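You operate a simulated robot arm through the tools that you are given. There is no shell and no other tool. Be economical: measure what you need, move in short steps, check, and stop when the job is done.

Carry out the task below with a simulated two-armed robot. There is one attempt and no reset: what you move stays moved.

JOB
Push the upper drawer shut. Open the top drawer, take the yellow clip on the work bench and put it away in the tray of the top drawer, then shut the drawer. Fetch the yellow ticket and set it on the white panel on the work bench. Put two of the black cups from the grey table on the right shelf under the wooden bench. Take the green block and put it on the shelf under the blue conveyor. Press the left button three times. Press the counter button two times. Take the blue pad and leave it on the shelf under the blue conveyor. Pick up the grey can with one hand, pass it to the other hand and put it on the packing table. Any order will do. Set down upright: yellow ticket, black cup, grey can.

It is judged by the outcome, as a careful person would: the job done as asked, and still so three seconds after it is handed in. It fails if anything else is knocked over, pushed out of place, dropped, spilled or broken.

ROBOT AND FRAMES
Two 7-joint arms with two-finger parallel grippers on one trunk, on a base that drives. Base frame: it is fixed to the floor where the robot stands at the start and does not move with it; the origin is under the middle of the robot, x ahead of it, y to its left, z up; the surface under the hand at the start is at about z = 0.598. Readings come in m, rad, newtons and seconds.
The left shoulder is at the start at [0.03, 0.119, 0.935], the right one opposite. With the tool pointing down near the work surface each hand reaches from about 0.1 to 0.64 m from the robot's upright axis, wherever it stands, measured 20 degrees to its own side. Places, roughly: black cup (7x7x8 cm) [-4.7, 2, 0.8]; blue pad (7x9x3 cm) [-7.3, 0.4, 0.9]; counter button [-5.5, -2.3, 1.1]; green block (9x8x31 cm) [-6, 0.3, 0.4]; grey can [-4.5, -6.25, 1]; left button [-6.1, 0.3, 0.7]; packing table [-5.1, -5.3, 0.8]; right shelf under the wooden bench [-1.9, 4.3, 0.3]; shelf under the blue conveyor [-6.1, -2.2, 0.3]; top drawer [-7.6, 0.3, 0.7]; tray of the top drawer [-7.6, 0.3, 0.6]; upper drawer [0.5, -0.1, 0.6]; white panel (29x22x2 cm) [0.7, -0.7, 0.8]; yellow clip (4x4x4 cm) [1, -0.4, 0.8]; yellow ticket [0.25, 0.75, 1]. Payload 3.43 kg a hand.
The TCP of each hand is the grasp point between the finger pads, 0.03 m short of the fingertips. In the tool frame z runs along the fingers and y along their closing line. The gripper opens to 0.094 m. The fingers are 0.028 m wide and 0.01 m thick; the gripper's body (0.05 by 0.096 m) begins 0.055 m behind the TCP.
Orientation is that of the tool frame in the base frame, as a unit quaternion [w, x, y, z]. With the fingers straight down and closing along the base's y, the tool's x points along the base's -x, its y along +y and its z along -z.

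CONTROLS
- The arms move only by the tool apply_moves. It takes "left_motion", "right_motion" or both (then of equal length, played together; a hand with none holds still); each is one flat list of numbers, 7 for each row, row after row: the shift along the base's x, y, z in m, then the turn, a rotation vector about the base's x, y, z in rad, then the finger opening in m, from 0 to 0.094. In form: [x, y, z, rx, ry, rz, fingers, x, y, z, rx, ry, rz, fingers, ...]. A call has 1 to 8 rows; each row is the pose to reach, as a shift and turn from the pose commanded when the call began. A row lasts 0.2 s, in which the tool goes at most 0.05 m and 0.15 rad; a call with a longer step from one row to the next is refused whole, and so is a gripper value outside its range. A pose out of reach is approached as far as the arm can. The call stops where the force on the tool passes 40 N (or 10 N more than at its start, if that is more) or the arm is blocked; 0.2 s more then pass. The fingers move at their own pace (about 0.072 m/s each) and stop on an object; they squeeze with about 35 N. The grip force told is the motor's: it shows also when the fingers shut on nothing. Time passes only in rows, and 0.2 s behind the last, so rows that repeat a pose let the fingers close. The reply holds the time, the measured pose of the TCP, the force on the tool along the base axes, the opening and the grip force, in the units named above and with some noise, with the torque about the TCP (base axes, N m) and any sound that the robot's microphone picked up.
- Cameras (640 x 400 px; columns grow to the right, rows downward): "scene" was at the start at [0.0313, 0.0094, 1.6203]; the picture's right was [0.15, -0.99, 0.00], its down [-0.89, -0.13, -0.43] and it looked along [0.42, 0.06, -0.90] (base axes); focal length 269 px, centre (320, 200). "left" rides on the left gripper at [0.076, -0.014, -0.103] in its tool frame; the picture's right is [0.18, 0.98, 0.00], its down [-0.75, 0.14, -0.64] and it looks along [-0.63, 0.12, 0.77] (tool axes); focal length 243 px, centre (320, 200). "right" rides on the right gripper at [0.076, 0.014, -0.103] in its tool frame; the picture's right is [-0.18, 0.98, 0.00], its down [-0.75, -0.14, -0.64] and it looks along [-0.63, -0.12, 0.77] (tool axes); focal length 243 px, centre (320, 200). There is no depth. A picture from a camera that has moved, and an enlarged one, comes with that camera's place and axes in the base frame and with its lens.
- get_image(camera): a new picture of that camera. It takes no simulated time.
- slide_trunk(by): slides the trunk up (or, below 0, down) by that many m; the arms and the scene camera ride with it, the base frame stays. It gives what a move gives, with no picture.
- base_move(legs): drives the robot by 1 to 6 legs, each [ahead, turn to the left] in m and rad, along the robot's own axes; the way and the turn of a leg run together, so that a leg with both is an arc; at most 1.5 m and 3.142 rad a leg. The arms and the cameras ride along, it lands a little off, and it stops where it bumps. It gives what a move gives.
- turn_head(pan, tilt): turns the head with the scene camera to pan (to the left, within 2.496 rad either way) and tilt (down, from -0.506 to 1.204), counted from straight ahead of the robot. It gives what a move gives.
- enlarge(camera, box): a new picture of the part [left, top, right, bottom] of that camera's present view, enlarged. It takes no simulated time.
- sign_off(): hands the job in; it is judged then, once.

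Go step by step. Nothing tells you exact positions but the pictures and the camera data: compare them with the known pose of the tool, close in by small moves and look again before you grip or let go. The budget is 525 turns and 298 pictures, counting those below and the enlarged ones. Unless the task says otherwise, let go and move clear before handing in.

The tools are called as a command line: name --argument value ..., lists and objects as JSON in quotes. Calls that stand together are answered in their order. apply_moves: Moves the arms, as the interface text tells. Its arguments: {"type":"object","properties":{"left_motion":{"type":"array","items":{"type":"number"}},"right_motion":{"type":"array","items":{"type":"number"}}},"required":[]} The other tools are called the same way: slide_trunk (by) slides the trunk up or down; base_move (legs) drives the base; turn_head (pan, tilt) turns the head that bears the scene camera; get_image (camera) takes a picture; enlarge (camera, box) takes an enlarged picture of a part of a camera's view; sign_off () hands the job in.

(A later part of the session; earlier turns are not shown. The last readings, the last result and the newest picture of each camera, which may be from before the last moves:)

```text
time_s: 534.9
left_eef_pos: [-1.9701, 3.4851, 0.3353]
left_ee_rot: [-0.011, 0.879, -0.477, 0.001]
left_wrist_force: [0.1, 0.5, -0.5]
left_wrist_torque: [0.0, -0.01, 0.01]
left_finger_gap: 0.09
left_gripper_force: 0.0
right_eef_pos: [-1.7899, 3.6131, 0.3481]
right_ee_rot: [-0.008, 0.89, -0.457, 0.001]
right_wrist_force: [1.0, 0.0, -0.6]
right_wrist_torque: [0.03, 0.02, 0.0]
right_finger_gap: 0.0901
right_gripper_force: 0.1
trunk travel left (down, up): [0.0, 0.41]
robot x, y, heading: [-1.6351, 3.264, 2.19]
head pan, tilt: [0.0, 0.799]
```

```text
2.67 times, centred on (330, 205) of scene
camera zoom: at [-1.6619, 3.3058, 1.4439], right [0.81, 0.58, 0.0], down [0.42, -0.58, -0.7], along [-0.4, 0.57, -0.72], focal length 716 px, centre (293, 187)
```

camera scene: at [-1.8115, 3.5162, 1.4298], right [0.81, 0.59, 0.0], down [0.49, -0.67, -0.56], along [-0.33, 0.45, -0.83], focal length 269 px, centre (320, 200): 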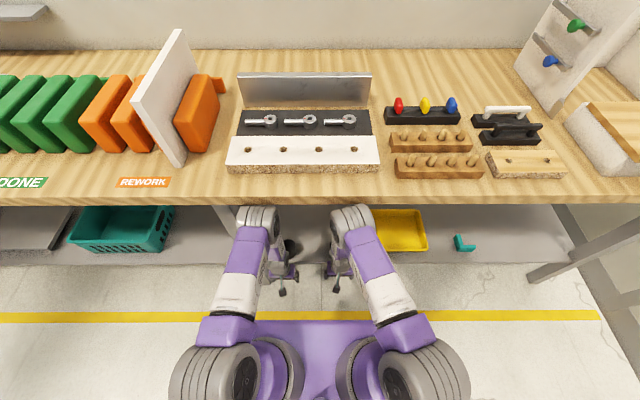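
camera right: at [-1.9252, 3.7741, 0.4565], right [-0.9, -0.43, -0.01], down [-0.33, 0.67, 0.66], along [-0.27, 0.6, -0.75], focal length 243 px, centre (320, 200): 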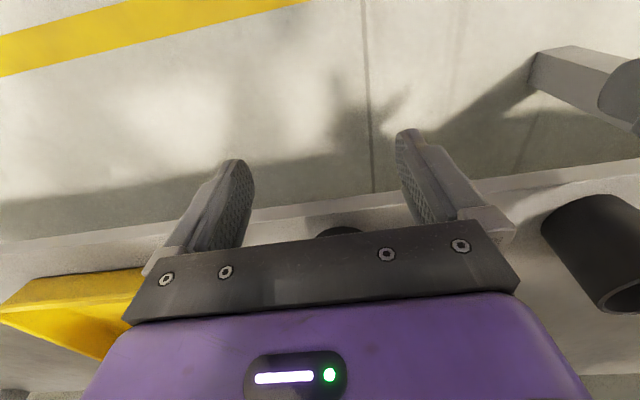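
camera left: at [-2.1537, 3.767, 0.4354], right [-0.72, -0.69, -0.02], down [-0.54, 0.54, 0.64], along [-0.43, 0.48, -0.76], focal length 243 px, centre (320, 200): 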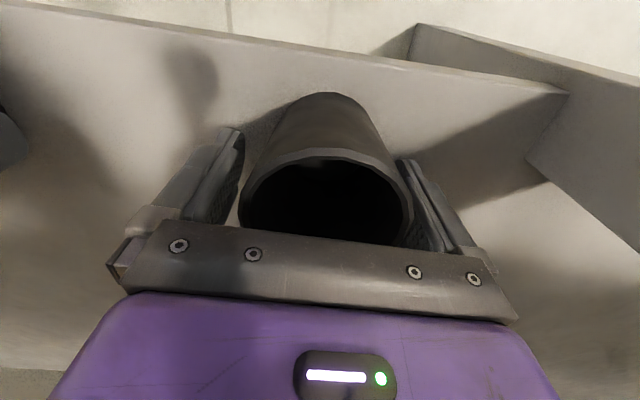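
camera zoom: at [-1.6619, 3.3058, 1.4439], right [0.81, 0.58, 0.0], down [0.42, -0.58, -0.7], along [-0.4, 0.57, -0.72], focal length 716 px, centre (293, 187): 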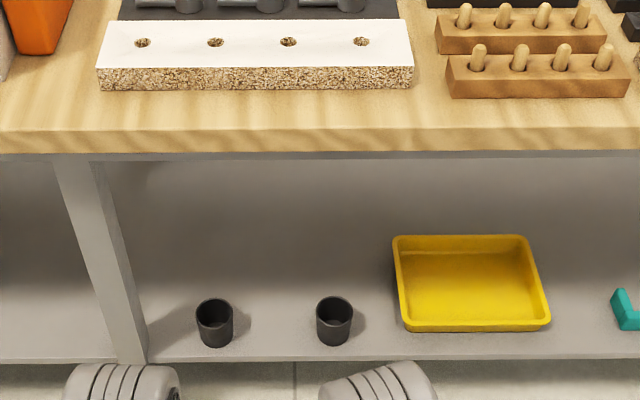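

Both cups stand upright on the right shelf. Now the grey can: I raise trunk and hands, then drive the known way back.

slide_trunk --by 0.2

apply_moves --left_motion '[0.02, -0.03, 0.03, 0, 0, 0, 0.08, 0.03, -0.05, 0.07, 0, 0, 0, 0.08, 0.03, -0.05, 0.115, 0, 0, 0, 0.08, 0.03, -0.05, 0.16, 0, 0, 0, 0.08, 0.03, -0.05, 0.205, 0, 0, 0, 0.08, 0.03, -0.05, 0.25, 0, 0, 0, 0.08, 0.03, -0.05, 0.295, 0, 0, 0, 0.08, 0.03, -0.05, 0.34, 0, 0, 0, 0.08]' --right_motion '[0.02, -0.03, 0.03, 0, 0, 0, 0.08, 0.03, -0.05, 0.07, 0, 0, 0, 0.08, 0.03, -0.05, 0.115, 0, 0, 0, 0.08, 0.03, -0.05, 0.16, 0, 0, 0, 0.08, 0.03, -0.05, 0.205, 0, 0, 0, 0.08, 0.03, -0.05, 0.25, 0, 0, 0, 0.08, 0.03, -0.05, 0.295, 0, 0, 0, 0.08, 0.03, -0.05, 0.34, 0, 0, 0, 0.08]'

apply_moves --left_motion '[-0.01, -0.007, 0.045, 0, 0, 0, 0.08, -0.02, -0.014, 0.09, 0, 0, 0, 0.08, -0.03, -0.021, 0.135, 0, 0, 0, 0.08, -0.04, -0.028, 0.18, 0, 0, 0, 0.08, -0.05, -0.035, 0.225, 0, 0, 0, 0.08]' --right_motion '[0.012, 0.009, 0.045, 0, 0, 0, 0.08, 0.024, 0.018, 0.09, 0, 0, 0, 0.08, 0.036, 0.026, 0.135, 0, 0, 0, 0.08, 0.048, 0.035, 0.18, 0, 0, 0, 0.08, 0.06, 0.043, 0.225, 0, 0, 0, 0.08]'

```text
time_s: 537.1
left_eef_pos: [-1.968, 3.4863, 0.5346]
left_ee_rot: [-0.011, 0.878, -0.478, 0.002]
left_wrist_force: [-0.9, 0.8, -0.1]
left_wrist_torque: [-0.02, 0.0, 0.02]
left_finger_gap: 0.0897
left_gripper_force: 0.0
right_eef_pos: [-1.7901, 3.6127, 0.548]
right_ee_rot: [-0.009, 0.889, -0.457, 0.002]
right_wrist_force: [0.8, -0.2, -0.2]
right_wrist_torque: [-0.01, -0.01, -0.01]
right_finger_gap: 0.09
right_gripper_force: 0.1
trunk travel left (down, up): [-0.2, 0.21]
robot x, y, heading: [-1.6323, 3.2622, 2.194]
head pan, tilt: [0.0, 0.799]
```

```text
time_s: 538.9
left_eef_pos: [-1.9375, 3.434, 0.8759]
left_ee_rot: [-0.01, 0.878, -0.478, 0.001]
left_wrist_force: [-0.3, 0.5, -0.1]
left_wrist_torque: [-0.01, 0.02, 0.03]
left_finger_gap: 0.0799
left_gripper_force: 0.1
right_eef_pos: [-1.7559, 3.559, 0.8887]
right_ee_rot: [-0.01, 0.89, -0.456, 0.002]
right_wrist_force: [1.9, 0.4, 0.1]
right_wrist_torque: [0.0, 0.01, 0.02]
right_finger_gap: 0.0799
right_gripper_force: 0.0
trunk travel left (down, up): [-0.2, 0.21]
robot x, y, heading: [-1.6355, 3.2652, 2.191]
head pan, tilt: [0.0, 0.799]
```

```text
time_s: 540.1
left_eef_pos: [-1.989, 3.3995, 1.0997]
left_ee_rot: [-0.01, 0.879, -0.478, 0.002]
left_wrist_force: [-0.4, -0.1, -0.4]
left_wrist_torque: [-0.01, 0.01, 0.03]
left_finger_gap: 0.0799
left_gripper_force: 0.1
right_eef_pos: [-1.6983, 3.6034, 1.1136]
right_ee_rot: [-0.009, 0.89, -0.457, 0.002]
right_wrist_force: [0.3, -0.4, -0.3]
right_wrist_torque: [0.02, 0.01, 0.02]
right_finger_gap: 0.0802
right_gripper_force: 0.0
trunk travel left (down, up): [-0.2, 0.21]
robot x, y, heading: [-1.6349, 3.2634, 2.189]
head pan, tilt: [0.0, 0.799]
```

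base_move --legs '[[0, 1.53], [1.2, 0], [1.2, 0], [1.1, 0]]'

```text
time_s: 560.7
left_eef_pos: [-4.7657, 1.0967, 1.0982]
left_ee_rot: [-0.009, 0.967, 0.253, -0.005]
left_wrist_force: [0.1, -0.2, 0.1]
left_wrist_torque: [0.01, 0.01, -0.02]
left_finger_gap: 0.08
left_gripper_force: 0.1
right_eef_pos: [-4.9494, 1.3993, 1.1121]
right_ee_rot: [-0.008, 0.961, 0.277, -0.005]
right_wrist_force: [-0.8, -0.2, -0.6]
right_wrist_torque: [0.03, 0.02, -0.02]
right_finger_gap: 0.0801
right_gripper_force: 0.1
trunk travel left (down, up): [-0.2, 0.21]
robot x, y, heading: [-4.6078, 1.4436, -2.587]
head pan, tilt: [0.0, 0.799]
```

base_move --legs '[[0.35, 0], [0, -0.368], [1.1, 0], [0, 0.431], [1.1, 0]]'

turn_head --pan 0.4 --tilt 0.5

get_image --camera "scene"

```text
time_s: 575.9
left_eef_pos: [-7.0375, 0.071, 1.0983]
left_ee_rot: [-0.008, 0.961, 0.276, -0.005]
left_wrist_force: [-0.8, -0.7, 0.6]
left_wrist_torque: [0.0, 0.02, 0.02]
left_finger_gap: 0.0798
left_gripper_force: 0.2
right_eef_pos: [-7.2372, 0.3631, 1.1124]
right_ee_rot: [-0.008, 0.954, 0.3, -0.006]
right_wrist_force: [-0.7, -0.6, 0.3]
right_wrist_torque: [-0.01, 0.0, 0.0]
right_finger_gap: 0.0799
right_gripper_force: 0.0
trunk travel left (down, up): [-0.2, 0.21]
robot x, y, heading: [-6.8973, 0.4249, -2.538]
head pan, tilt: [0.0, 0.799]
```

```text
time_s: 576.8
left_eef_pos: [-7.0377, 0.0701, 1.0992]
left_ee_rot: [-0.009, 0.961, 0.276, -0.006]
left_wrist_force: [-0.4, 0.4, 0.3]
left_wrist_torque: [0.03, 0.0, 0.02]
left_finger_gap: 0.0801
left_gripper_force: 0.0
right_eef_pos: [-7.2372, 0.3638, 1.1116]
right_ee_rot: [-0.007, 0.954, 0.3, -0.005]
right_wrist_force: [0.3, -0.2, 0.2]
right_wrist_torque: [-0.01, 0.02, 0.01]
right_finger_gap: 0.08
right_gripper_force: 0.0
trunk travel left (down, up): [-0.2, 0.21]
robot x, y, heading: [-6.8974, 0.423, -2.536]
head pan, tilt: [0.4, 0.499]
```

```text
62 pictures are left
camera scene: at [-6.919, 0.3647, 1.6698], right [-0.84, 0.54, 0.0], down [0.26, 0.4, -0.88], along [-0.47, -0.74, -0.48], focal length 269 px, centre (320, 200)
```

scene: 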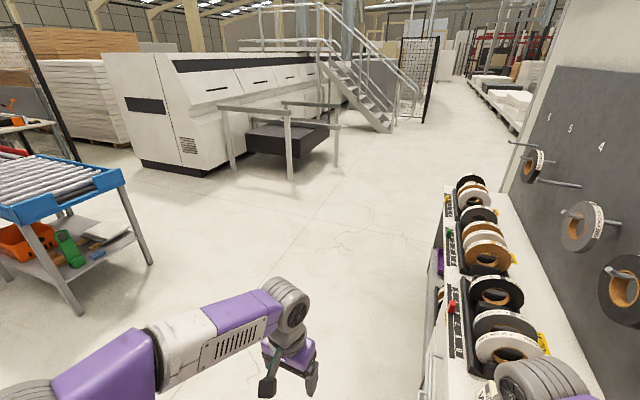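

base_move --legs '[[0, 0.645], [1.2, 0], [1.2, 0], [0, 0.94], [1.4, 0]]'

turn_head --pan 0.1 --tilt 0.45

get_image --camera "scene"

```text
time_s: 578.6
left_eef_pos: [-6.8238, 0.0589, 1.0974]
left_ee_rot: [-0.007, 0.852, 0.523, -0.01]
left_wrist_force: [0.3, -0.4, 0.4]
left_wrist_torque: [0.03, 0.03, 0.0]
left_finger_gap: 0.0802
left_gripper_force: 0.0
right_eef_pos: [-7.1425, 0.2065, 1.1115]
right_ee_rot: [-0.006, 0.839, 0.544, -0.007]
right_wrist_force: [1.0, -0.1, -0.6]
right_wrist_torque: [-0.01, 0.01, -0.02]
right_finger_gap: 0.0802
right_gripper_force: 0.1
trunk travel left (down, up): [-0.2, 0.21]
robot x, y, heading: [-6.8838, 0.4335, -2.015]
head pan, tilt: [0.4, 0.499]
stopped in leg 1: the robot was blocked; the commanded pose is now the measured one
```

```text
time_s: 579.5
left_eef_pos: [-6.8241, 0.0596, 1.0988]
left_ee_rot: [-0.007, 0.853, 0.522, -0.009]
left_wrist_force: [-0.3, 0.5, 0.3]
left_wrist_torque: [0.0, 0.01, 0.01]
left_finger_gap: 0.08
left_gripper_force: 0.0
right_eef_pos: [-7.1465, 0.2087, 1.1126]
right_ee_rot: [-0.006, 0.839, 0.543, -0.007]
right_wrist_force: [0.3, 0.1, 0.4]
right_wrist_torque: [0.03, -0.03, 0.01]
right_finger_gap: 0.0798
right_gripper_force: 0.1
trunk travel left (down, up): [-0.2, 0.21]
robot x, y, heading: [-6.8856, 0.434, -2.019]
head pan, tilt: [0.099, 0.45]
```

```text
61 pictures are left
camera scene: at [-6.8999, 0.3757, 1.6744], right [-0.94, 0.34, 0.0], down [0.15, 0.41, -0.9], along [-0.3, -0.85, -0.44], focal length 269 px, centre (320, 200)
```

scene: 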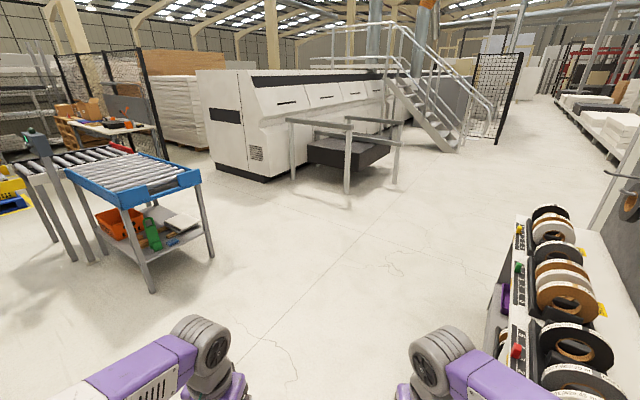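

Turning was blocked near the bench end. I back up 25 cm first, then turn.

base_move --legs '[[-0.25, 0], [0, 0.7]]'

```text
time_s: 583.1
left_eef_pos: [-6.4899, 0.4103, 1.1]
left_ee_rot: [-0.003, 0.625, 0.78, -0.01]
left_wrist_force: [0.1, -0.5, 0.1]
left_wrist_torque: [-0.01, 0.01, 0.02]
left_finger_gap: 0.0801
left_gripper_force: 0.0
right_eef_pos: [-6.8312, 0.3222, 1.1128]
right_ee_rot: [-0.004, 0.606, 0.795, -0.008]
right_wrist_force: [0.4, 0.5, -0.6]
right_wrist_torque: [0.01, -0.03, -0.03]
right_finger_gap: 0.0802
right_gripper_force: 0.1
trunk travel left (down, up): [-0.2, 0.21]
robot x, y, heading: [-6.7718, 0.6597, -1.32]
head pan, tilt: [0.099, 0.45]
```

base_move --legs '[[0.95, 0], [0, -0.867], [1.0, 0], [0.9, 0], [0, 1.234], [1.4, 0]]'

get_image --camera "scene"

```text
time_s: 608.9
left_eef_pos: [-6.5229, -3.0713, 1.1003]
left_ee_rot: [-0.002, 0.484, 0.875, -0.011]
left_wrist_force: [0.3, 0.0, 0.2]
left_wrist_torque: [0.04, 0.04, 0.03]
left_finger_gap: 0.0798
left_gripper_force: 0.0
right_eef_pos: [-6.8144, -3.2716, 1.1117]
right_ee_rot: [-0.002, 0.461, 0.887, -0.009]
right_wrist_force: [-0.6, 0.0, 0.3]
right_wrist_torque: [-0.02, -0.04, 0.0]
right_finger_gap: 0.0799
right_gripper_force: 0.1
trunk travel left (down, up): [-0.2, 0.21]
robot x, y, heading: [-6.8723, -2.9299, -0.984]
head pan, tilt: [0.099, 0.45]
```

```text
60 pictures are left
camera scene: at [-6.832, -2.9746, 1.6743], right [-0.77, -0.64, 0.0], down [-0.28, 0.34, -0.9], along [0.57, -0.69, -0.44], focal length 269 px, centre (320, 200)
```

scene: 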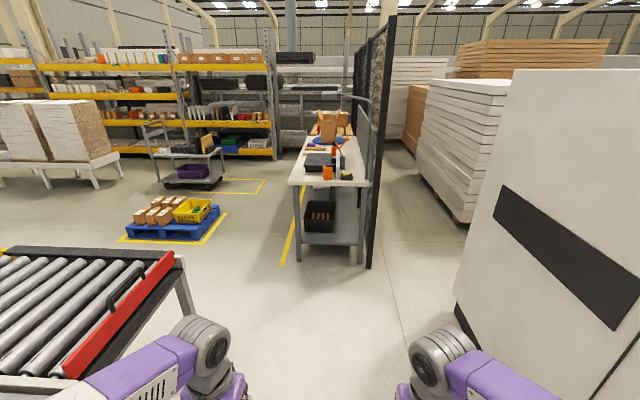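

The packing table is ahead; its open side is +w, with a lane beside the pallet. I go round to that lane.

base_move --legs '[[1.45, 0], [0, 0.766], [1.4, 0], [0, -0.735], [0.6, 0]]'

turn_head --pan -0.6 --tilt 0.5

get_image --camera "scene"

```text
time_s: 621.4
left_eef_pos: [-5.1454, -4.0553, 1.0993]
left_ee_rot: [0.002, 0.107, 0.994, -0.012]
left_wrist_force: [0.5, -0.7, -0.6]
left_wrist_torque: [-0.03, 0.02, 0.0]
left_finger_gap: 0.0799
left_gripper_force: 0.0
right_eef_pos: [-5.2089, -4.4025, 1.1117]
right_ee_rot: [0.002, 0.082, 0.997, -0.009]
right_wrist_force: [-0.1, 0.1, -0.2]
right_wrist_torque: [-0.01, 0.0, -0.02]
right_finger_gap: 0.0799
right_gripper_force: 0.0
trunk travel left (down, up): [-0.2, 0.21]
robot x, y, heading: [-5.4922, -4.1909, -0.22]
head pan, tilt: [0.099, 0.45]
stopped in leg 3: the robot was blocked; the commanded pose is now the measured one
```

```text
time_s: 622.5
left_eef_pos: [-5.1448, -4.0573, 1.0997]
left_ee_rot: [0.004, 0.107, 0.994, -0.011]
left_wrist_force: [0.0, 0.2, 1.0]
left_wrist_torque: [-0.01, 0.03, 0.04]
left_finger_gap: 0.0799
left_gripper_force: 0.2
right_eef_pos: [-5.2099, -4.4034, 1.1126]
right_ee_rot: [0.002, 0.082, 0.997, -0.009]
right_wrist_force: [0.4, 0.8, 0.4]
right_wrist_torque: [0.03, -0.02, -0.01]
right_finger_gap: 0.0799
right_gripper_force: 0.1
trunk travel left (down, up): [-0.2, 0.21]
robot x, y, heading: [-5.493, -4.1894, -0.222]
head pan, tilt: [-0.6, 0.499]
```

```text
59 pictures are left
camera scene: at [-5.4579, -4.2512, 1.6699], right [-0.73, -0.68, 0.0], down [-0.33, 0.35, -0.88], along [0.6, -0.64, -0.48], focal length 269 px, centre (320, 200)
```

scene: 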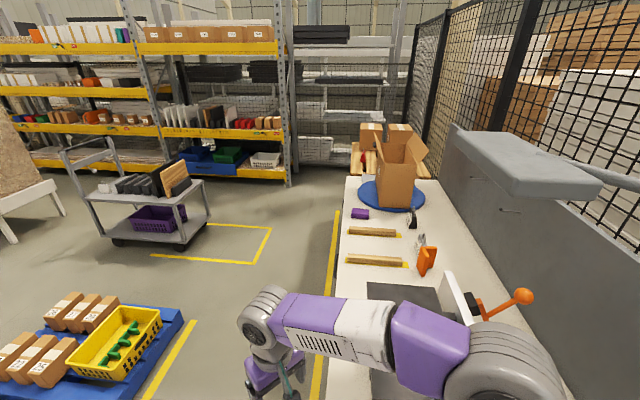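

enlarge --camera "scene" --box '[320, 100, 520, 300]'

```text
2.00 times, centred on (420, 200) of scene
camera zoom: at [-5.4579, -4.2512, 1.6699], right [-0.73, -0.68, 0.0], down [-0.33, 0.35, -0.88], along [0.6, -0.64, -0.48], focal length 537 px, centre (120, 200)
```

zoom: 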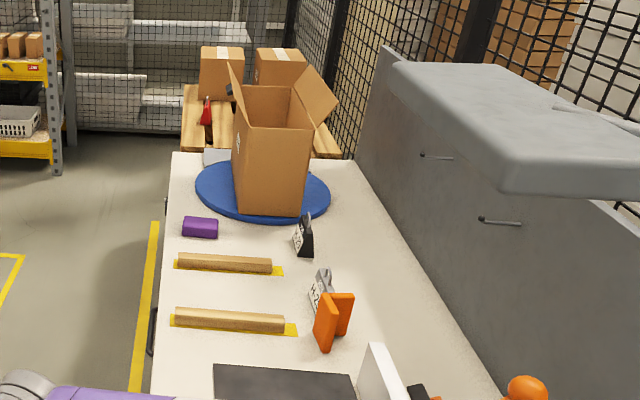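

No can visible yet — likely beyond the carton. I back off, swing to the lane and approach along the table.

base_move --legs '[[-0.3, 0], [0, 0.84], [0.75, 0], [0, -1.571], [1.3, 0]]'

turn_head --pan -0.5 --tilt 0.5

get_image --camera "scene"

```text
time_s: 640.4
left_eef_pos: [-4.041, -4.8674, 1.0989]
left_ee_rot: [-0.001, 0.44, 0.898, -0.011]
left_wrist_force: [-0.2, 0.3, 0.9]
left_wrist_torque: [-0.01, -0.04, 0.0]
left_finger_gap: 0.08
left_gripper_force: 0.1
right_eef_pos: [-4.3124, -5.091, 1.112]
right_ee_rot: [-0.001, 0.417, 0.909, -0.009]
right_wrist_force: [-0.4, -1.4, -0.1]
right_wrist_torque: [0.02, -0.02, 0.01]
right_finger_gap: 0.08
right_gripper_force: 0.1
trunk travel left (down, up): [-0.2, 0.21]
robot x, y, heading: [-4.3905, -4.749, -0.916]
head pan, tilt: [-0.6, 0.499]
```

```text
time_s: 641.0
left_eef_pos: [-4.0409, -4.8663, 1.0993]
left_ee_rot: [-0.001, 0.44, 0.898, -0.012]
left_wrist_force: [0.4, 0.6, 0.5]
left_wrist_torque: [-0.03, 0.02, 0.03]
left_finger_gap: 0.0797
left_gripper_force: 0.1
right_eef_pos: [-4.313, -5.0911, 1.1125]
right_ee_rot: [-0.002, 0.419, 0.908, -0.008]
right_wrist_force: [-0.8, -0.2, -0.3]
right_wrist_torque: [0.01, -0.02, 0.0]
right_finger_gap: 0.08
right_gripper_force: 0.0
trunk travel left (down, up): [-0.2, 0.21]
robot x, y, heading: [-4.395, -4.7474, -0.916]
head pan, tilt: [-0.499, 0.499]
```

```text
57 pictures are left
camera scene: at [-4.3959, -4.813, 1.6699], right [-0.99, -0.15, 0.0], down [-0.07, 0.47, -0.88], along [0.14, -0.87, -0.48], focal length 269 px, centre (320, 200)
```

scene: 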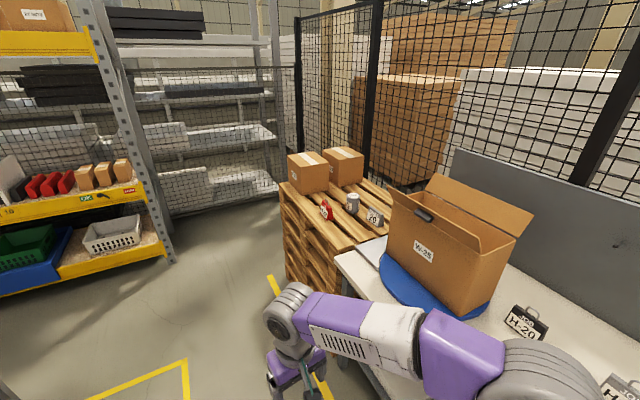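

The grey can stands on the pallet stack behind the table, by a red piece and a "20" card. I raise the trunk 10 cm and move to face it.

slide_trunk --by 0.1

base_move --legs '[[0, -0.12], [0.98, 0], [0, -1.48]]'

turn_head --pan 0.1 --tilt 0.75

get_image --camera "scene"

```text
time_s: 642.4
left_eef_pos: [-4.0413, -4.8665, 1.1983]
left_ee_rot: [-0.001, 0.44, 0.898, -0.012]
left_wrist_force: [-0.1, -0.5, 1.1]
left_wrist_torque: [0.01, -0.01, -0.02]
left_finger_gap: 0.0802
left_gripper_force: 0.1
right_eef_pos: [-4.3125, -5.0908, 1.2124]
right_ee_rot: [-0.001, 0.419, 0.908, -0.009]
right_wrist_force: [-0.1, -0.2, 0.3]
right_wrist_torque: [-0.02, -0.06, 0.0]
right_finger_gap: 0.0803
right_gripper_force: 0.0
trunk travel left (down, up): [-0.3, 0.11]
robot x, y, heading: [-4.3936, -4.7462, -0.914]
head pan, tilt: [-0.499, 0.499]
```

```text
time_s: 651.6
left_eef_pos: [-4.0023, -5.9505, 1.1988]
left_ee_rot: [-0.008, 0.945, 0.326, -0.008]
left_wrist_force: [-0.5, 0.0, 0.0]
left_wrist_torque: [-0.01, 0.01, -0.01]
left_finger_gap: 0.08
left_gripper_force: 0.1
right_eef_pos: [-4.2275, -5.6791, 1.2117]
right_ee_rot: [-0.007, 0.937, 0.35, -0.006]
right_wrist_force: [-0.2, 0.6, 0.4]
right_wrist_torque: [0.02, 0.03, 0.03]
right_finger_gap: 0.0801
right_gripper_force: 0.0
trunk travel left (down, up): [-0.3, 0.11]
robot x, y, heading: [-3.8831, -5.6007, -2.482]
head pan, tilt: [-0.499, 0.499]
```

```text
time_s: 652.6
left_eef_pos: [-4.0016, -5.9501, 1.1994]
left_ee_rot: [-0.008, 0.946, 0.325, -0.009]
left_wrist_force: [-0.4, 0.4, -0.1]
left_wrist_torque: [0.01, -0.01, -0.04]
left_finger_gap: 0.0799
left_gripper_force: 0.1
right_eef_pos: [-4.2276, -5.6795, 1.2124]
right_ee_rot: [-0.007, 0.937, 0.35, -0.005]
right_wrist_force: [0.6, 0.7, -0.7]
right_wrist_torque: [0.02, 0.01, -0.02]
right_finger_gap: 0.08
right_gripper_force: 0.0
trunk travel left (down, up): [-0.3, 0.11]
robot x, y, heading: [-3.8843, -5.596, -2.486]
head pan, tilt: [0.099, 0.75]
```

```text
56 pictures are left
camera scene: at [-3.9199, -5.6357, 1.748], right [-0.69, 0.73, 0.0], down [0.5, 0.47, -0.73], along [-0.53, -0.5, -0.68], focal length 269 px, centre (320, 200)
```

scene: 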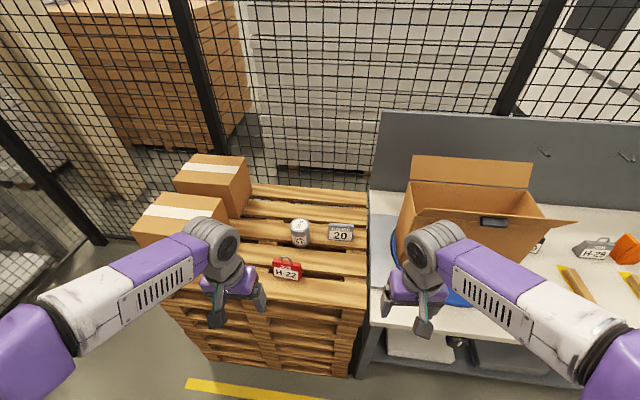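

base_move --legs '[[0.1, -0.03]]'

apply_moves --left_motion '[-0.04, -0.02, 0, 0, 0, 0, 0.094, -0.08, -0.04, 0, 0, 0, 0, 0.094, -0.12, -0.06, 0, 0, 0, 0, 0.094, -0.16, -0.08, -0.01, 0, 0, 0, 0.094, -0.2, -0.1, -0.03, 0, 0, 0, 0.094, -0.235, -0.12, -0.05, 0, 0, 0, 0.094]'

get_image --camera "left"

enlarge --camera "scene" --box '[230, 180, 410, 320]'

```text
time_s: 653.8
left_eef_pos: [-4.0913, -6.0043, 1.1983]
left_ee_rot: [-0.009, 0.95, 0.311, -0.007]
left_wrist_force: [0.0, 0.6, 0.0]
left_wrist_torque: [0.0, -0.01, 0.02]
left_finger_gap: 0.0802
left_gripper_force: 0.1
right_eef_pos: [-4.3088, -5.7263, 1.2122]
right_ee_rot: [-0.007, 0.942, 0.335, -0.005]
right_wrist_force: [-0.3, 0.7, -0.3]
right_wrist_torque: [0.01, 0.01, 0.0]
right_finger_gap: 0.0802
right_gripper_force: 0.0
trunk travel left (down, up): [-0.3, 0.11]
robot x, y, heading: [-3.9611, -5.6556, -2.513]
head pan, tilt: [0.099, 0.75]
```

```text
time_s: 655.2
left_eef_pos: [-4.329, -6.1222, 1.1496]
left_ee_rot: [-0.008, 0.951, 0.31, -0.007]
left_wrist_force: [-0.5, 0.6, 0.3]
left_wrist_torque: [0.03, -0.02, -0.01]
left_finger_gap: 0.094
left_gripper_force: 0.0
right_eef_pos: [-4.3088, -5.7291, 1.2122]
right_ee_rot: [-0.008, 0.942, 0.334, -0.005]
right_wrist_force: [0.0, -1.3, -0.6]
right_wrist_torque: [-0.01, -0.03, 0.0]
right_finger_gap: 0.0803
right_gripper_force: 0.0
trunk travel left (down, up): [-0.3, 0.11]
robot x, y, heading: [-3.9603, -5.6519, -2.515]
head pan, tilt: [0.099, 0.75]
```

```text
55 pictures are left
camera left: at [-4.2727, -6.0687, 1.2504], right [0.73, -0.68, -0.02], down [-0.51, -0.57, 0.64], along [-0.45, -0.46, -0.76], focal length 243 px, centre (320, 200)
```

left: 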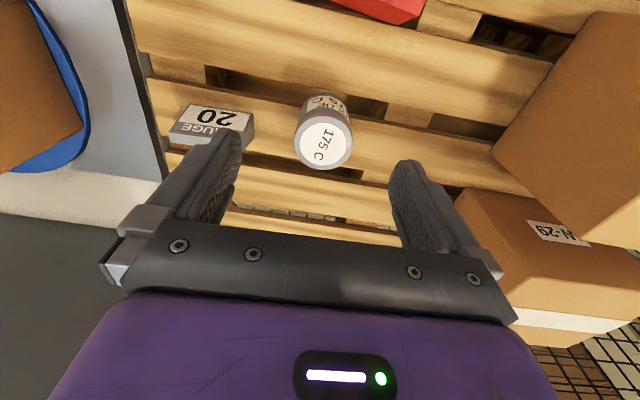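

```text
2.86 times, centred on (320, 250) of scene
camera zoom: at [-4.0011, -5.694, 1.7478], right [-0.66, 0.75, 0.0], down [0.51, 0.45, -0.73], along [-0.55, -0.48, -0.68], focal length 768 px, centre (320, 57)
```

zoom: 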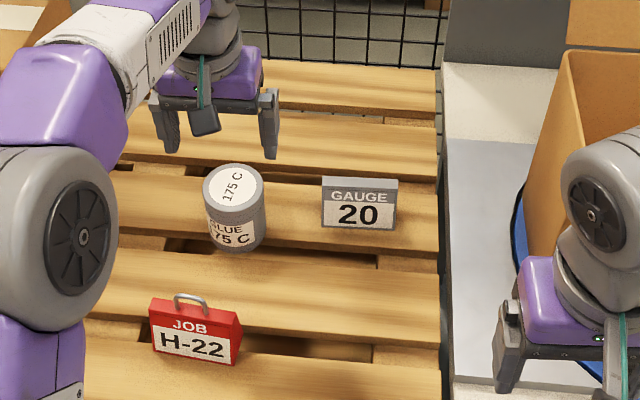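

The can's top is at (-4.36,-6.155,1.013). I centre over it and descend.

apply_moves --left_motion '[-0.015, -0.016, 0, 0, 0, 0, 0.094, -0.033, -0.036, -0.01, 0, 0, 0, 0.094, -0.033, -0.036, -0.05, 0, 0, 0, 0.094, -0.033, -0.036, -0.09, 0, 0, 0, 0.094]'

get_image --camera "left"

```text
time_s: 656.2
left_eef_pos: [-4.3587, -6.1592, 1.06]
left_ee_rot: [-0.009, 0.951, 0.31, -0.006]
left_wrist_force: [0.5, 0.5, 0.4]
left_wrist_torque: [0.0, 0.01, -0.01]
left_finger_gap: 0.0941
left_gripper_force: 0.1
right_eef_pos: [-4.309, -5.727, 1.2112]
right_ee_rot: [-0.008, 0.942, 0.334, -0.005]
right_wrist_force: [0.2, -0.2, -0.3]
right_wrist_torque: [-0.01, -0.02, 0.01]
right_finger_gap: 0.0803
right_gripper_force: 0.1
trunk travel left (down, up): [-0.3, 0.11]
robot x, y, heading: [-3.9635, -5.6558, -2.517]
head pan, tilt: [0.099, 0.75]
```

```text
53 pictures are left
camera left: at [-4.3024, -6.1063, 1.1601], right [0.73, -0.68, -0.02], down [-0.51, -0.57, 0.64], along [-0.45, -0.46, -0.76], focal length 243 px, centre (320, 200)
```

left: 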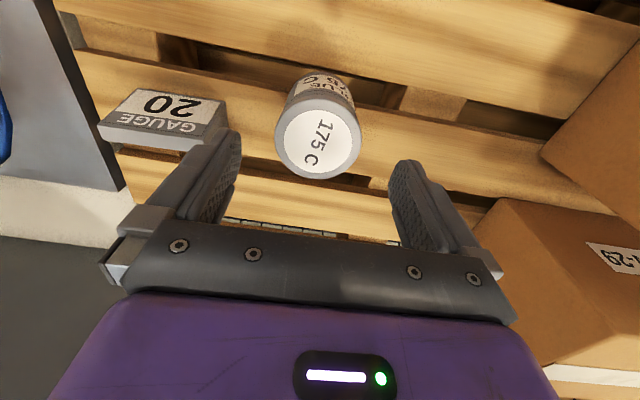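

apply_moves --left_motion '[0.002, 0.002, -0.03, 0, 0, 0, 0.08, 0.003, 0.003, -0.06, 0, 0, 0, 0.08, 0.003, 0.003, -0.078, 0, 0, 0, 0.08, 0.003, 0.003, -0.078, 0, 0, 0, 0.05, 0.003, 0.003, -0.078, 0, 0, 0, 0.03, 0.003, 0.003, -0.078, 0, 0, 0, 0.03]'

get_image --camera "left"

```text
time_s: 657.6
left_eef_pos: [-4.3551, -6.158, 0.9804]
left_ee_rot: [-0.009, 0.951, 0.31, -0.007]
left_wrist_force: [2.1, -1.8, 2.2]
left_wrist_torque: [-0.23, -0.14, 0.07]
left_finger_gap: 0.0718
left_gripper_force: 35.4
right_eef_pos: [-4.3084, -5.7256, 1.2129]
right_ee_rot: [-0.008, 0.943, 0.334, -0.006]
right_wrist_force: [-0.6, -0.1, 0.1]
right_wrist_torque: [0.0, -0.02, 0.02]
right_finger_gap: 0.0799
right_gripper_force: 0.0
trunk travel left (down, up): [-0.3, 0.11]
robot x, y, heading: [-3.9611, -5.6572, -2.514]
head pan, tilt: [0.099, 0.75]
```

```text
52 pictures are left
camera left: at [-4.2991, -6.1038, 1.0816], right [0.73, -0.68, -0.02], down [-0.51, -0.57, 0.65], along [-0.45, -0.46, -0.76], focal length 243 px, centre (320, 200)
```

left: 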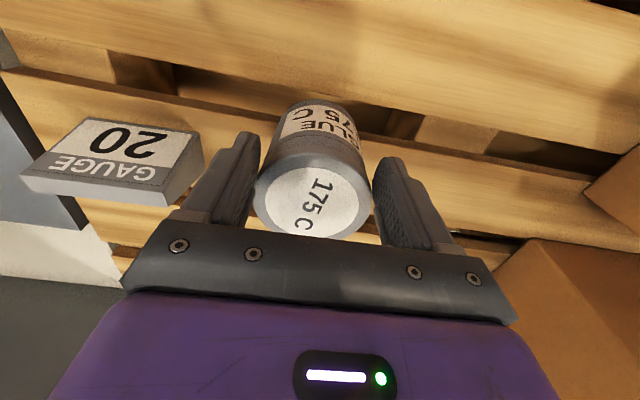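

The grip is only near the fingertips (the can is lower than estimated). I reopen, descend 4 cm further, and close.

apply_moves --left_motion '[0, 0, 0, 0, 0, 0, 0.085, 0, 0, 0, 0, 0, 0, 0.085, 0, 0, -0.015, 0, 0, 0, 0.085, 0, 0, -0.03, 0, 0, 0, 0.085, 0, 0, -0.04, 0, 0, 0, 0.085]'

get_image --camera "left"

```text
time_s: 658.8
left_eef_pos: [-4.3558, -6.1583, 0.9415]
left_ee_rot: [-0.009, 0.95, 0.311, -0.008]
left_wrist_force: [0.2, 0.9, -0.3]
left_wrist_torque: [-0.02, -0.04, -0.01]
left_finger_gap: 0.0851
left_gripper_force: 0.1
right_eef_pos: [-4.3082, -5.726, 1.2126]
right_ee_rot: [-0.008, 0.943, 0.334, -0.005]
right_wrist_force: [-0.6, -0.8, 0.1]
right_wrist_torque: [0.02, -0.02, 0.02]
right_finger_gap: 0.0799
right_gripper_force: 0.1
trunk travel left (down, up): [-0.3, 0.11]
robot x, y, heading: [-3.961, -5.6574, -2.521]
head pan, tilt: [0.099, 0.75]
```

```text
51 pictures are left
camera left: at [-4.3007, -6.1036, 1.0418], right [0.73, -0.68, -0.02], down [-0.51, -0.57, 0.65], along [-0.45, -0.46, -0.76], focal length 243 px, centre (320, 200)
```

left: 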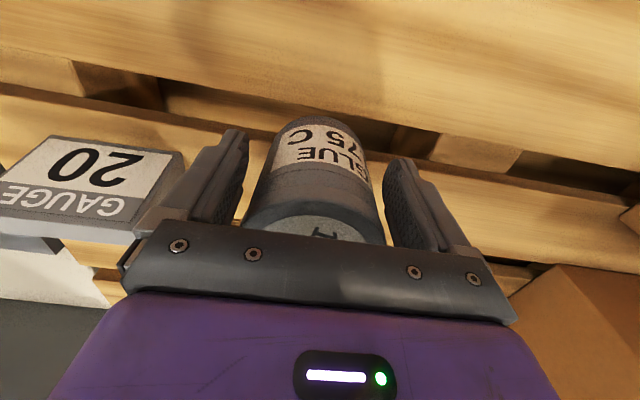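

apply_moves --left_motion '[0, 0, -0.005, 0, 0, 0, 0.085, 0, 0, -0.005, 0, 0, 0, 0.06, 0, 0, -0.005, 0, 0, 0, 0.03, 0, 0, -0.005, 0, 0, 0, 0.03]'

apply_moves --left_motion '[0, 0, 0.02, 0, 0, 0, 0.03, 0, 0, 0.05, 0, 0, 0, 0.03, 0, 0, 0.09, 0, 0, 0, 0.03, 0, 0, 0.13, 0, 0, 0, 0.03, 0.01, 0.007, 0.17, 0, 0, 0, 0.03]'

get_image --camera "scene"

```text
time_s: 659.8
left_eef_pos: [-4.3577, -6.1579, 0.9366]
left_ee_rot: [-0.008, 0.95, 0.311, -0.007]
left_wrist_force: [-0.5, -0.7, 1.6]
left_wrist_torque: [-0.01, 0.09, -0.01]
left_finger_gap: 0.0755
left_gripper_force: 34.7
right_eef_pos: [-4.3092, -5.7261, 1.2121]
right_ee_rot: [-0.007, 0.942, 0.335, -0.005]
right_wrist_force: [0.6, -0.4, 0.1]
right_wrist_torque: [0.0, -0.02, 0.05]
right_finger_gap: 0.0802
right_gripper_force: 0.1
trunk travel left (down, up): [-0.3, 0.11]
robot x, y, heading: [-3.9578, -5.6544, -2.513]
head pan, tilt: [0.099, 0.75]
```

```text
time_s: 661.0
left_eef_pos: [-4.3467, -6.1508, 1.1076]
left_ee_rot: [-0.01, 0.95, 0.311, -0.006]
left_wrist_force: [0.1, -0.8, -4.1]
left_wrist_torque: [0.04, -0.06, -0.05]
left_finger_gap: 0.0752
left_gripper_force: 35.2
right_eef_pos: [-4.307, -5.7251, 1.2122]
right_ee_rot: [-0.007, 0.943, 0.334, -0.005]
right_wrist_force: [0.3, 0.4, -0.7]
right_wrist_torque: [0.01, 0.0, 0.0]
right_finger_gap: 0.0798
right_gripper_force: 0.1
trunk travel left (down, up): [-0.3, 0.11]
robot x, y, heading: [-3.9614, -5.6538, -2.513]
head pan, tilt: [0.099, 0.75]
```

```text
50 pictures are left
camera scene: at [-3.998, -5.6922, 1.748], right [-0.66, 0.75, 0.0], down [0.51, 0.45, -0.73], along [-0.55, -0.49, -0.68], focal length 269 px, centre (320, 200)
```

scene: 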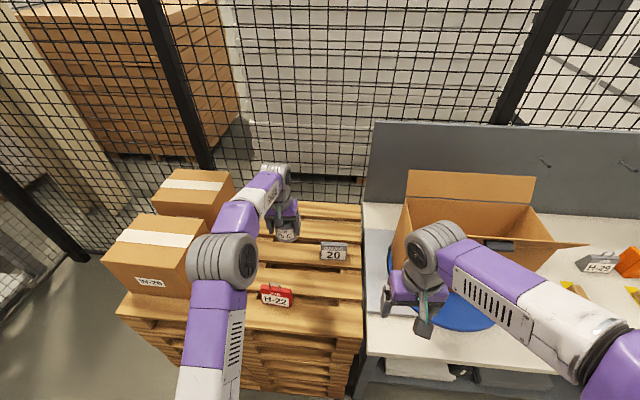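

The can is held firmly. I back off 25 cm, bring the can in front, and look at it closely for the hand-over.

base_move --legs '[[-0.3, 0]]'

apply_moves --left_motion '[0.02, 0.02, 0, 0, 0, 0, 0.03, 0.03, 0.06, 0, 0, 0, 0, 0.03, 0.04, 0.1, 0.01, 0, 0, 0, 0.03, 0.05, 0.135, 0.01, 0, 0, 0, 0.03]'

turn_head --pan 0.0 --tilt 0.8

get_image --camera "scene"

```text
time_s: 663.0
left_eef_pos: [-4.1036, -5.9766, 1.1088]
left_ee_rot: [-0.01, 0.951, 0.31, -0.007]
left_wrist_force: [-0.8, -0.7, -4.4]
left_wrist_torque: [0.05, -0.1, -0.03]
left_finger_gap: 0.0749
left_gripper_force: 35.2
right_eef_pos: [-4.065, -5.551, 1.2113]
right_ee_rot: [-0.007, 0.942, 0.335, -0.006]
right_wrist_force: [0.1, 0.2, 0.5]
right_wrist_torque: [-0.03, -0.02, -0.04]
right_finger_gap: 0.0798
right_gripper_force: 0.1
trunk travel left (down, up): [-0.3, 0.11]
robot x, y, heading: [-3.7177, -5.4784, -2.519]
head pan, tilt: [0.099, 0.75]
```

```text
time_s: 664.0
left_eef_pos: [-4.0529, -5.8407, 1.1181]
left_ee_rot: [-0.009, 0.951, 0.31, -0.007]
left_wrist_force: [0.6, -0.4, -4.1]
left_wrist_torque: [0.06, -0.1, -0.01]
left_finger_gap: 0.0749
left_gripper_force: 35.0
right_eef_pos: [-4.0653, -5.5497, 1.2128]
right_ee_rot: [-0.007, 0.943, 0.334, -0.005]
right_wrist_force: [0.3, -0.7, 0.2]
right_wrist_torque: [0.0, 0.01, 0.0]
right_finger_gap: 0.0798
right_gripper_force: 0.0
trunk travel left (down, up): [-0.3, 0.11]
robot x, y, heading: [-3.7178, -5.4808, -2.513]
head pan, tilt: [0.099, 0.75]
```

```text
time_s: 664.7
left_eef_pos: [-4.0537, -5.8406, 1.118]
left_ee_rot: [-0.009, 0.951, 0.31, -0.006]
left_wrist_force: [0.0, -0.9, -4.4]
left_wrist_torque: [0.09, -0.11, -0.03]
left_finger_gap: 0.0749
left_gripper_force: 35.3
right_eef_pos: [-4.065, -5.5517, 1.2111]
right_ee_rot: [-0.007, 0.942, 0.335, -0.005]
right_wrist_force: [-0.5, 0.0, 0.8]
right_wrist_torque: [0.03, 0.01, -0.03]
right_finger_gap: 0.0799
right_gripper_force: 0.0
trunk travel left (down, up): [-0.3, 0.11]
robot x, y, heading: [-3.7188, -5.4792, -2.514]
head pan, tilt: [0.0, 0.799]
```

```text
49 pictures are left
camera scene: at [-3.7599, -5.51, 1.7439], right [-0.59, 0.81, 0.0], down [0.58, 0.42, -0.7], along [-0.56, -0.41, -0.72], focal length 269 px, centre (320, 200)
```

scene: 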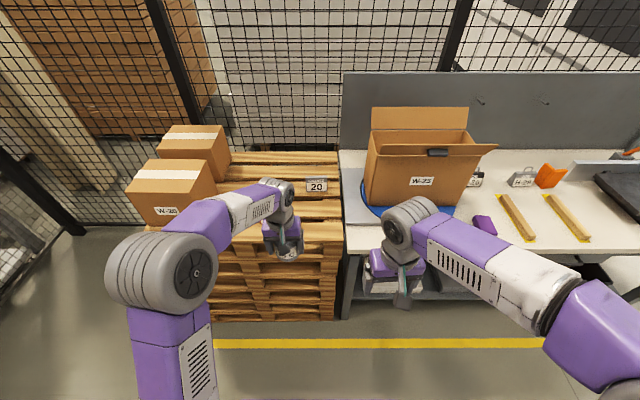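

enlarge --camera "scene" --box '[240, 180, 340, 280]'

get_image --camera "left"

```text
4.00 times, centred on (290, 230) of scene
camera zoom: at [-3.7599, -5.51, 1.7439], right [-0.59, 0.81, 0.0], down [0.58, 0.42, -0.7], along [-0.56, -0.41, -0.72], focal length 1075 px, centre (440, 80)
```

zoom: 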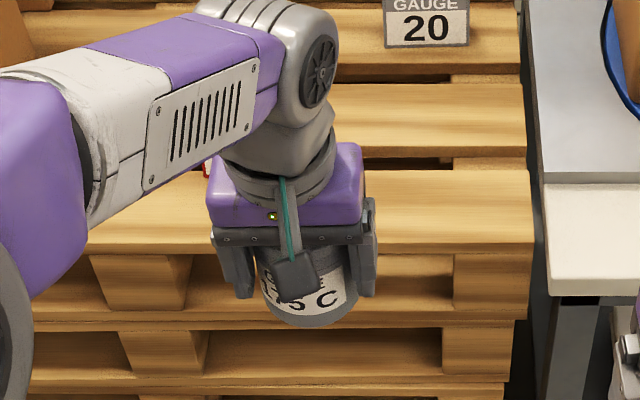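

```text
47 pictures are left
camera left: at [-3.9985, -5.7871, 1.2189], right [0.73, -0.68, -0.02], down [-0.51, -0.57, 0.64], along [-0.45, -0.46, -0.76], focal length 243 px, centre (320, 200)
```

left: 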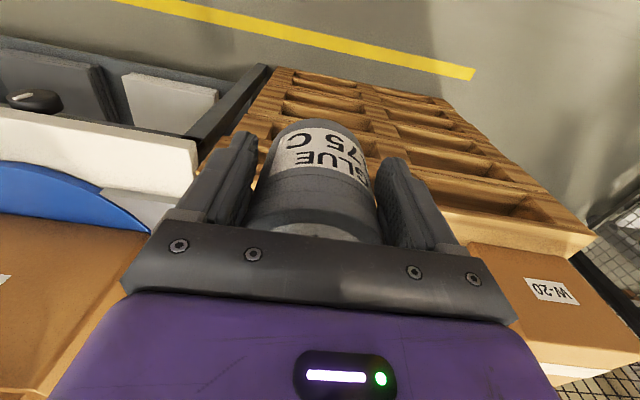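

The can extends ~3 cm below the left fingertips. I turn the right hand to point sideways (+n) with fingers closing fore-aft, keeping clear at the right.

apply_moves --right_motion '[-0.01, 0.012, 0, -0.1079, 0.0182, 0.0918, 0.09, -0.02, 0.024, 0, -0.2157, 0.0363, 0.1836, 0.09, -0.03, 0.036, 0, -0.3236, 0.0545, 0.2754, 0.09, -0.04, 0.048, 0, -0.4314, 0.0727, 0.3671, 0.09, -0.05, 0.06, 0, -0.5393, 0.0908, 0.4589, 0.09, -0.055, 0.07, 0, -0.6471, 0.109, 0.5507, 0.09, -0.06, 0.08, 0, -0.755, 0.1272, 0.6425, 0.09]'

apply_moves --right_motion '[0, 0, -0.01, -0.1079, 0.0182, 0.0918, 0.09, 0, 0, -0.02, -0.2157, 0.0363, 0.1836, 0.09, 0, 0, -0.03, -0.3236, 0.0545, 0.2754, 0.09, 0, 0, -0.04, -0.4314, 0.0727, 0.3671, 0.09, 0, 0, -0.05, -0.5393, 0.0908, 0.4589, 0.09, 0, 0, -0.06, -0.6471, 0.109, 0.5507, 0.09, 0, 0, -0.07, -0.755, 0.1272, 0.6425, 0.09]'

get_image --camera "scene"

get_image --camera "right"

```text
time_s: 666.3
left_eef_pos: [-4.0541, -5.8408, 1.1179]
left_ee_rot: [-0.008, 0.95, 0.311, -0.007]
left_wrist_force: [0.4, -0.5, -5.7]
left_wrist_torque: [0.07, -0.08, 0.01]
left_finger_gap: 0.075
left_gripper_force: 35.2
right_eef_pos: [-4.1266, -5.4704, 1.2145]
right_ee_rot: [0.317, 0.727, 0.58, -0.187]
right_wrist_force: [0.1, -0.3, -0.6]
right_wrist_torque: [0.02, 0.0, 0.01]
right_finger_gap: 0.0904
right_gripper_force: 0.1
trunk travel left (down, up): [-0.3, 0.11]
robot x, y, heading: [-3.7229, -5.4802, -2.517]
head pan, tilt: [0.0, 0.799]
```

```text
time_s: 667.9
left_eef_pos: [-4.0536, -5.8419, 1.1183]
left_ee_rot: [-0.009, 0.951, 0.31, -0.007]
left_wrist_force: [-0.5, 0.5, -4.4]
left_wrist_torque: [0.08, -0.08, 0.01]
left_finger_gap: 0.0751
left_gripper_force: 34.7
right_eef_pos: [-4.1252, -5.4711, 1.1425]
right_ee_rot: [0.562, 0.333, 0.686, -0.321]
right_wrist_force: [0.4, -0.3, 0.0]
right_wrist_torque: [-0.02, -0.04, 0.04]
right_finger_gap: 0.09
right_gripper_force: 0.1
trunk travel left (down, up): [-0.3, 0.11]
robot x, y, heading: [-3.721, -5.4807, -2.518]
head pan, tilt: [0.0, 0.799]
```

```text
46 pictures are left
camera scene: at [-3.7607, -5.5097, 1.7439], right [-0.59, 0.81, 0.0], down [0.58, 0.42, -0.7], along [-0.56, -0.41, -0.72], focal length 269 px, centre (320, 200)
```

scene: 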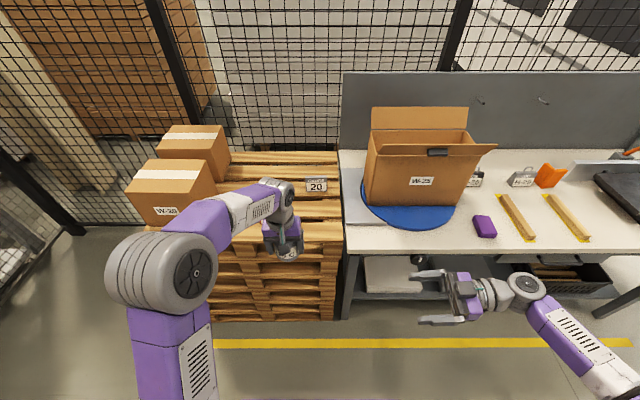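

```text
45 pictures are left
camera right: at [-4.182, -5.3716, 1.0837], right [0.83, 0.55, 0.12], down [-0.36, 0.37, 0.86], along [0.42, -0.75, 0.5], focal length 243 px, centre (320, 200)
```

right: 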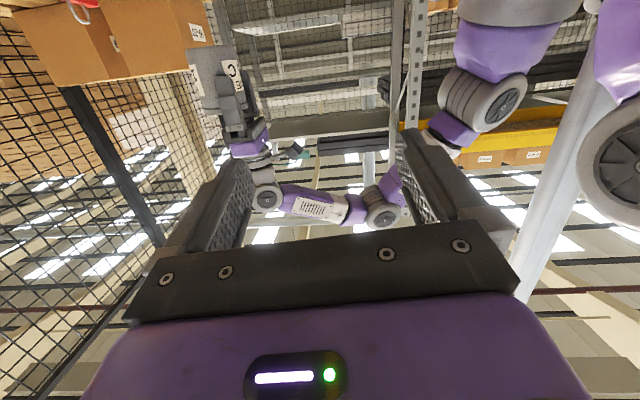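

The right hand now points sideways. I bring it to the pre-grasp right of the can.

apply_moves --right_motion '[-0.03, -0.022, -0.02, 0, 0, 0, 0.094, -0.065, -0.046, -0.04, 0, 0, 0, 0.094, -0.1, -0.07, -0.06, 0, 0, 0, 0.094, -0.1, -0.115, -0.0625, 0, 0, 0, 0.094, -0.08, -0.155, -0.0625, 0, 0, 0, 0.094, -0.06, -0.195, -0.0625, 0, 0, 0, 0.094, -0.03, -0.23, -0.0625, 0, 0, 0, 0.094, -0.012, -0.254, -0.0625, 0, 0, 0, 0.094]'

get_image --camera "right"

enlarge --camera "scene" --box '[230, 170, 430, 310]'

```text
time_s: 669.7
left_eef_pos: [-4.0531, -5.842, 1.1184]
left_ee_rot: [-0.009, 0.951, 0.31, -0.006]
left_wrist_force: [-1.5, 0.3, -3.6]
left_wrist_torque: [0.07, -0.09, -0.03]
left_finger_gap: 0.0746
left_gripper_force: 34.8
right_eef_pos: [-4.1385, -5.7264, 1.0805]
right_ee_rot: [0.562, 0.333, 0.686, -0.32]
right_wrist_force: [-0.2, 0.3, -0.1]
right_wrist_torque: [0.0, 0.01, 0.02]
right_finger_gap: 0.0941
right_gripper_force: 0.0
trunk travel left (down, up): [-0.3, 0.11]
robot x, y, heading: [-3.7184, -5.4823, -2.511]
head pan, tilt: [0.0, 0.799]
```

```text
44 pictures are left
camera right: at [-4.1936, -5.6276, 1.0215], right [0.83, 0.55, 0.12], down [-0.36, 0.37, 0.86], along [0.42, -0.75, 0.5], focal length 243 px, centre (320, 200)
```

right: 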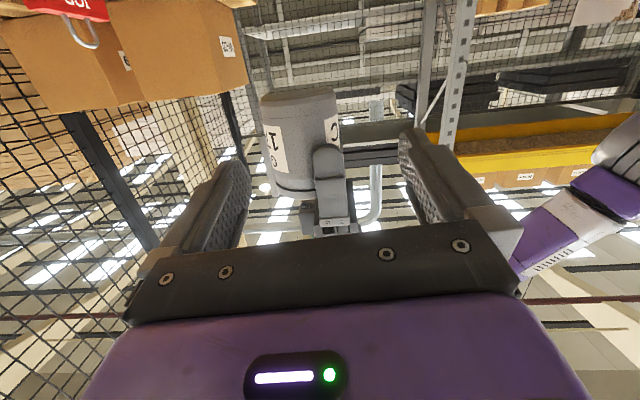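

```text
2.86 times, centred on (330, 240) of scene
camera zoom: at [-3.7598, -5.5105, 1.7439], right [-0.59, 0.81, 0.0], down [0.58, 0.42, -0.7], along [-0.56, -0.41, -0.72], focal length 768 px, centre (291, 86)
```

zoom: 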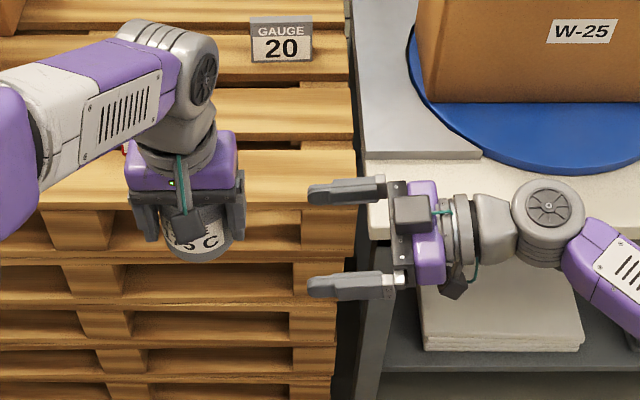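

The hand's axis is at the can's bottom edge and 1.6 cm off laterally. I correct (+2.2 cm up, −w), then advance around the can's lower part.

apply_moves --right_motion '[-0.013, -0.009, 0.022, 0, 0, 0, 0.094, 0.002, -0.03, 0.022, 0, 0, 0, 0.094, 0.02, -0.056, 0.022, 0, 0, 0, 0.094, 0.036, -0.078, 0.022, 0, 0, 0, 0.094]'

get_image --camera "right"

enlarge --camera "scene" --box '[230, 170, 430, 310]'

```text
time_s: 670.7
left_eef_pos: [-4.0531, -5.8406, 1.1191]
left_ee_rot: [-0.008, 0.95, 0.311, -0.007]
left_wrist_force: [-0.1, 0.2, -4.2]
left_wrist_torque: [0.06, -0.07, -0.01]
left_finger_gap: 0.0745
left_gripper_force: 35.0
right_eef_pos: [-4.0953, -5.7765, 1.1005]
right_ee_rot: [0.562, 0.333, 0.686, -0.32]
right_wrist_force: [-0.1, -1.1, 0.0]
right_wrist_torque: [-0.04, 0.03, -0.01]
right_finger_gap: 0.0938
right_gripper_force: 0.0
right hand out of reach, approached as far as the arm can: row 3, 4
trunk travel left (down, up): [-0.3, 0.11]
robot x, y, heading: [-3.7193, -5.4796, -2.515]
head pan, tilt: [0.0, 0.799]
```

```text
42 pictures are left
camera right: at [-4.1519, -5.6768, 1.0429], right [0.83, 0.54, 0.12], down [-0.36, 0.37, 0.86], along [0.42, -0.75, 0.5], focal length 243 px, centre (320, 200)
```

right: 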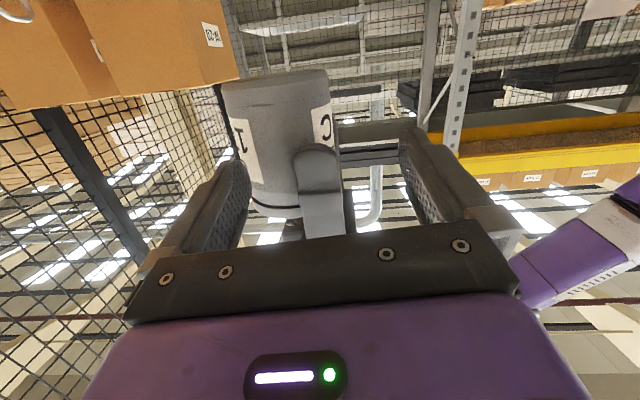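

```text
2.86 times, centred on (330, 240) of scene
camera zoom: at [-3.7594, -5.5096, 1.7439], right [-0.59, 0.81, 0.0], down [0.58, 0.42, -0.7], along [-0.56, -0.41, -0.72], focal length 768 px, centre (291, 86)
```

zoom: 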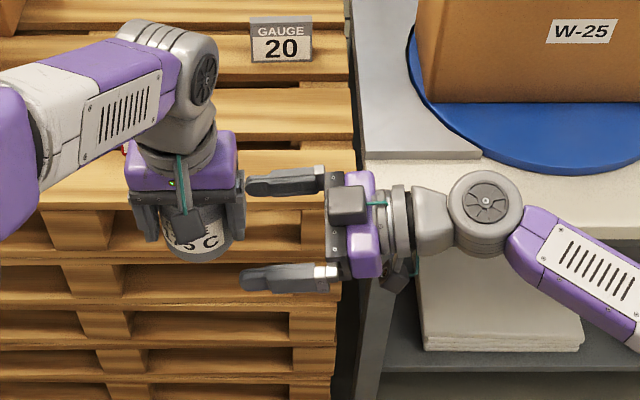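

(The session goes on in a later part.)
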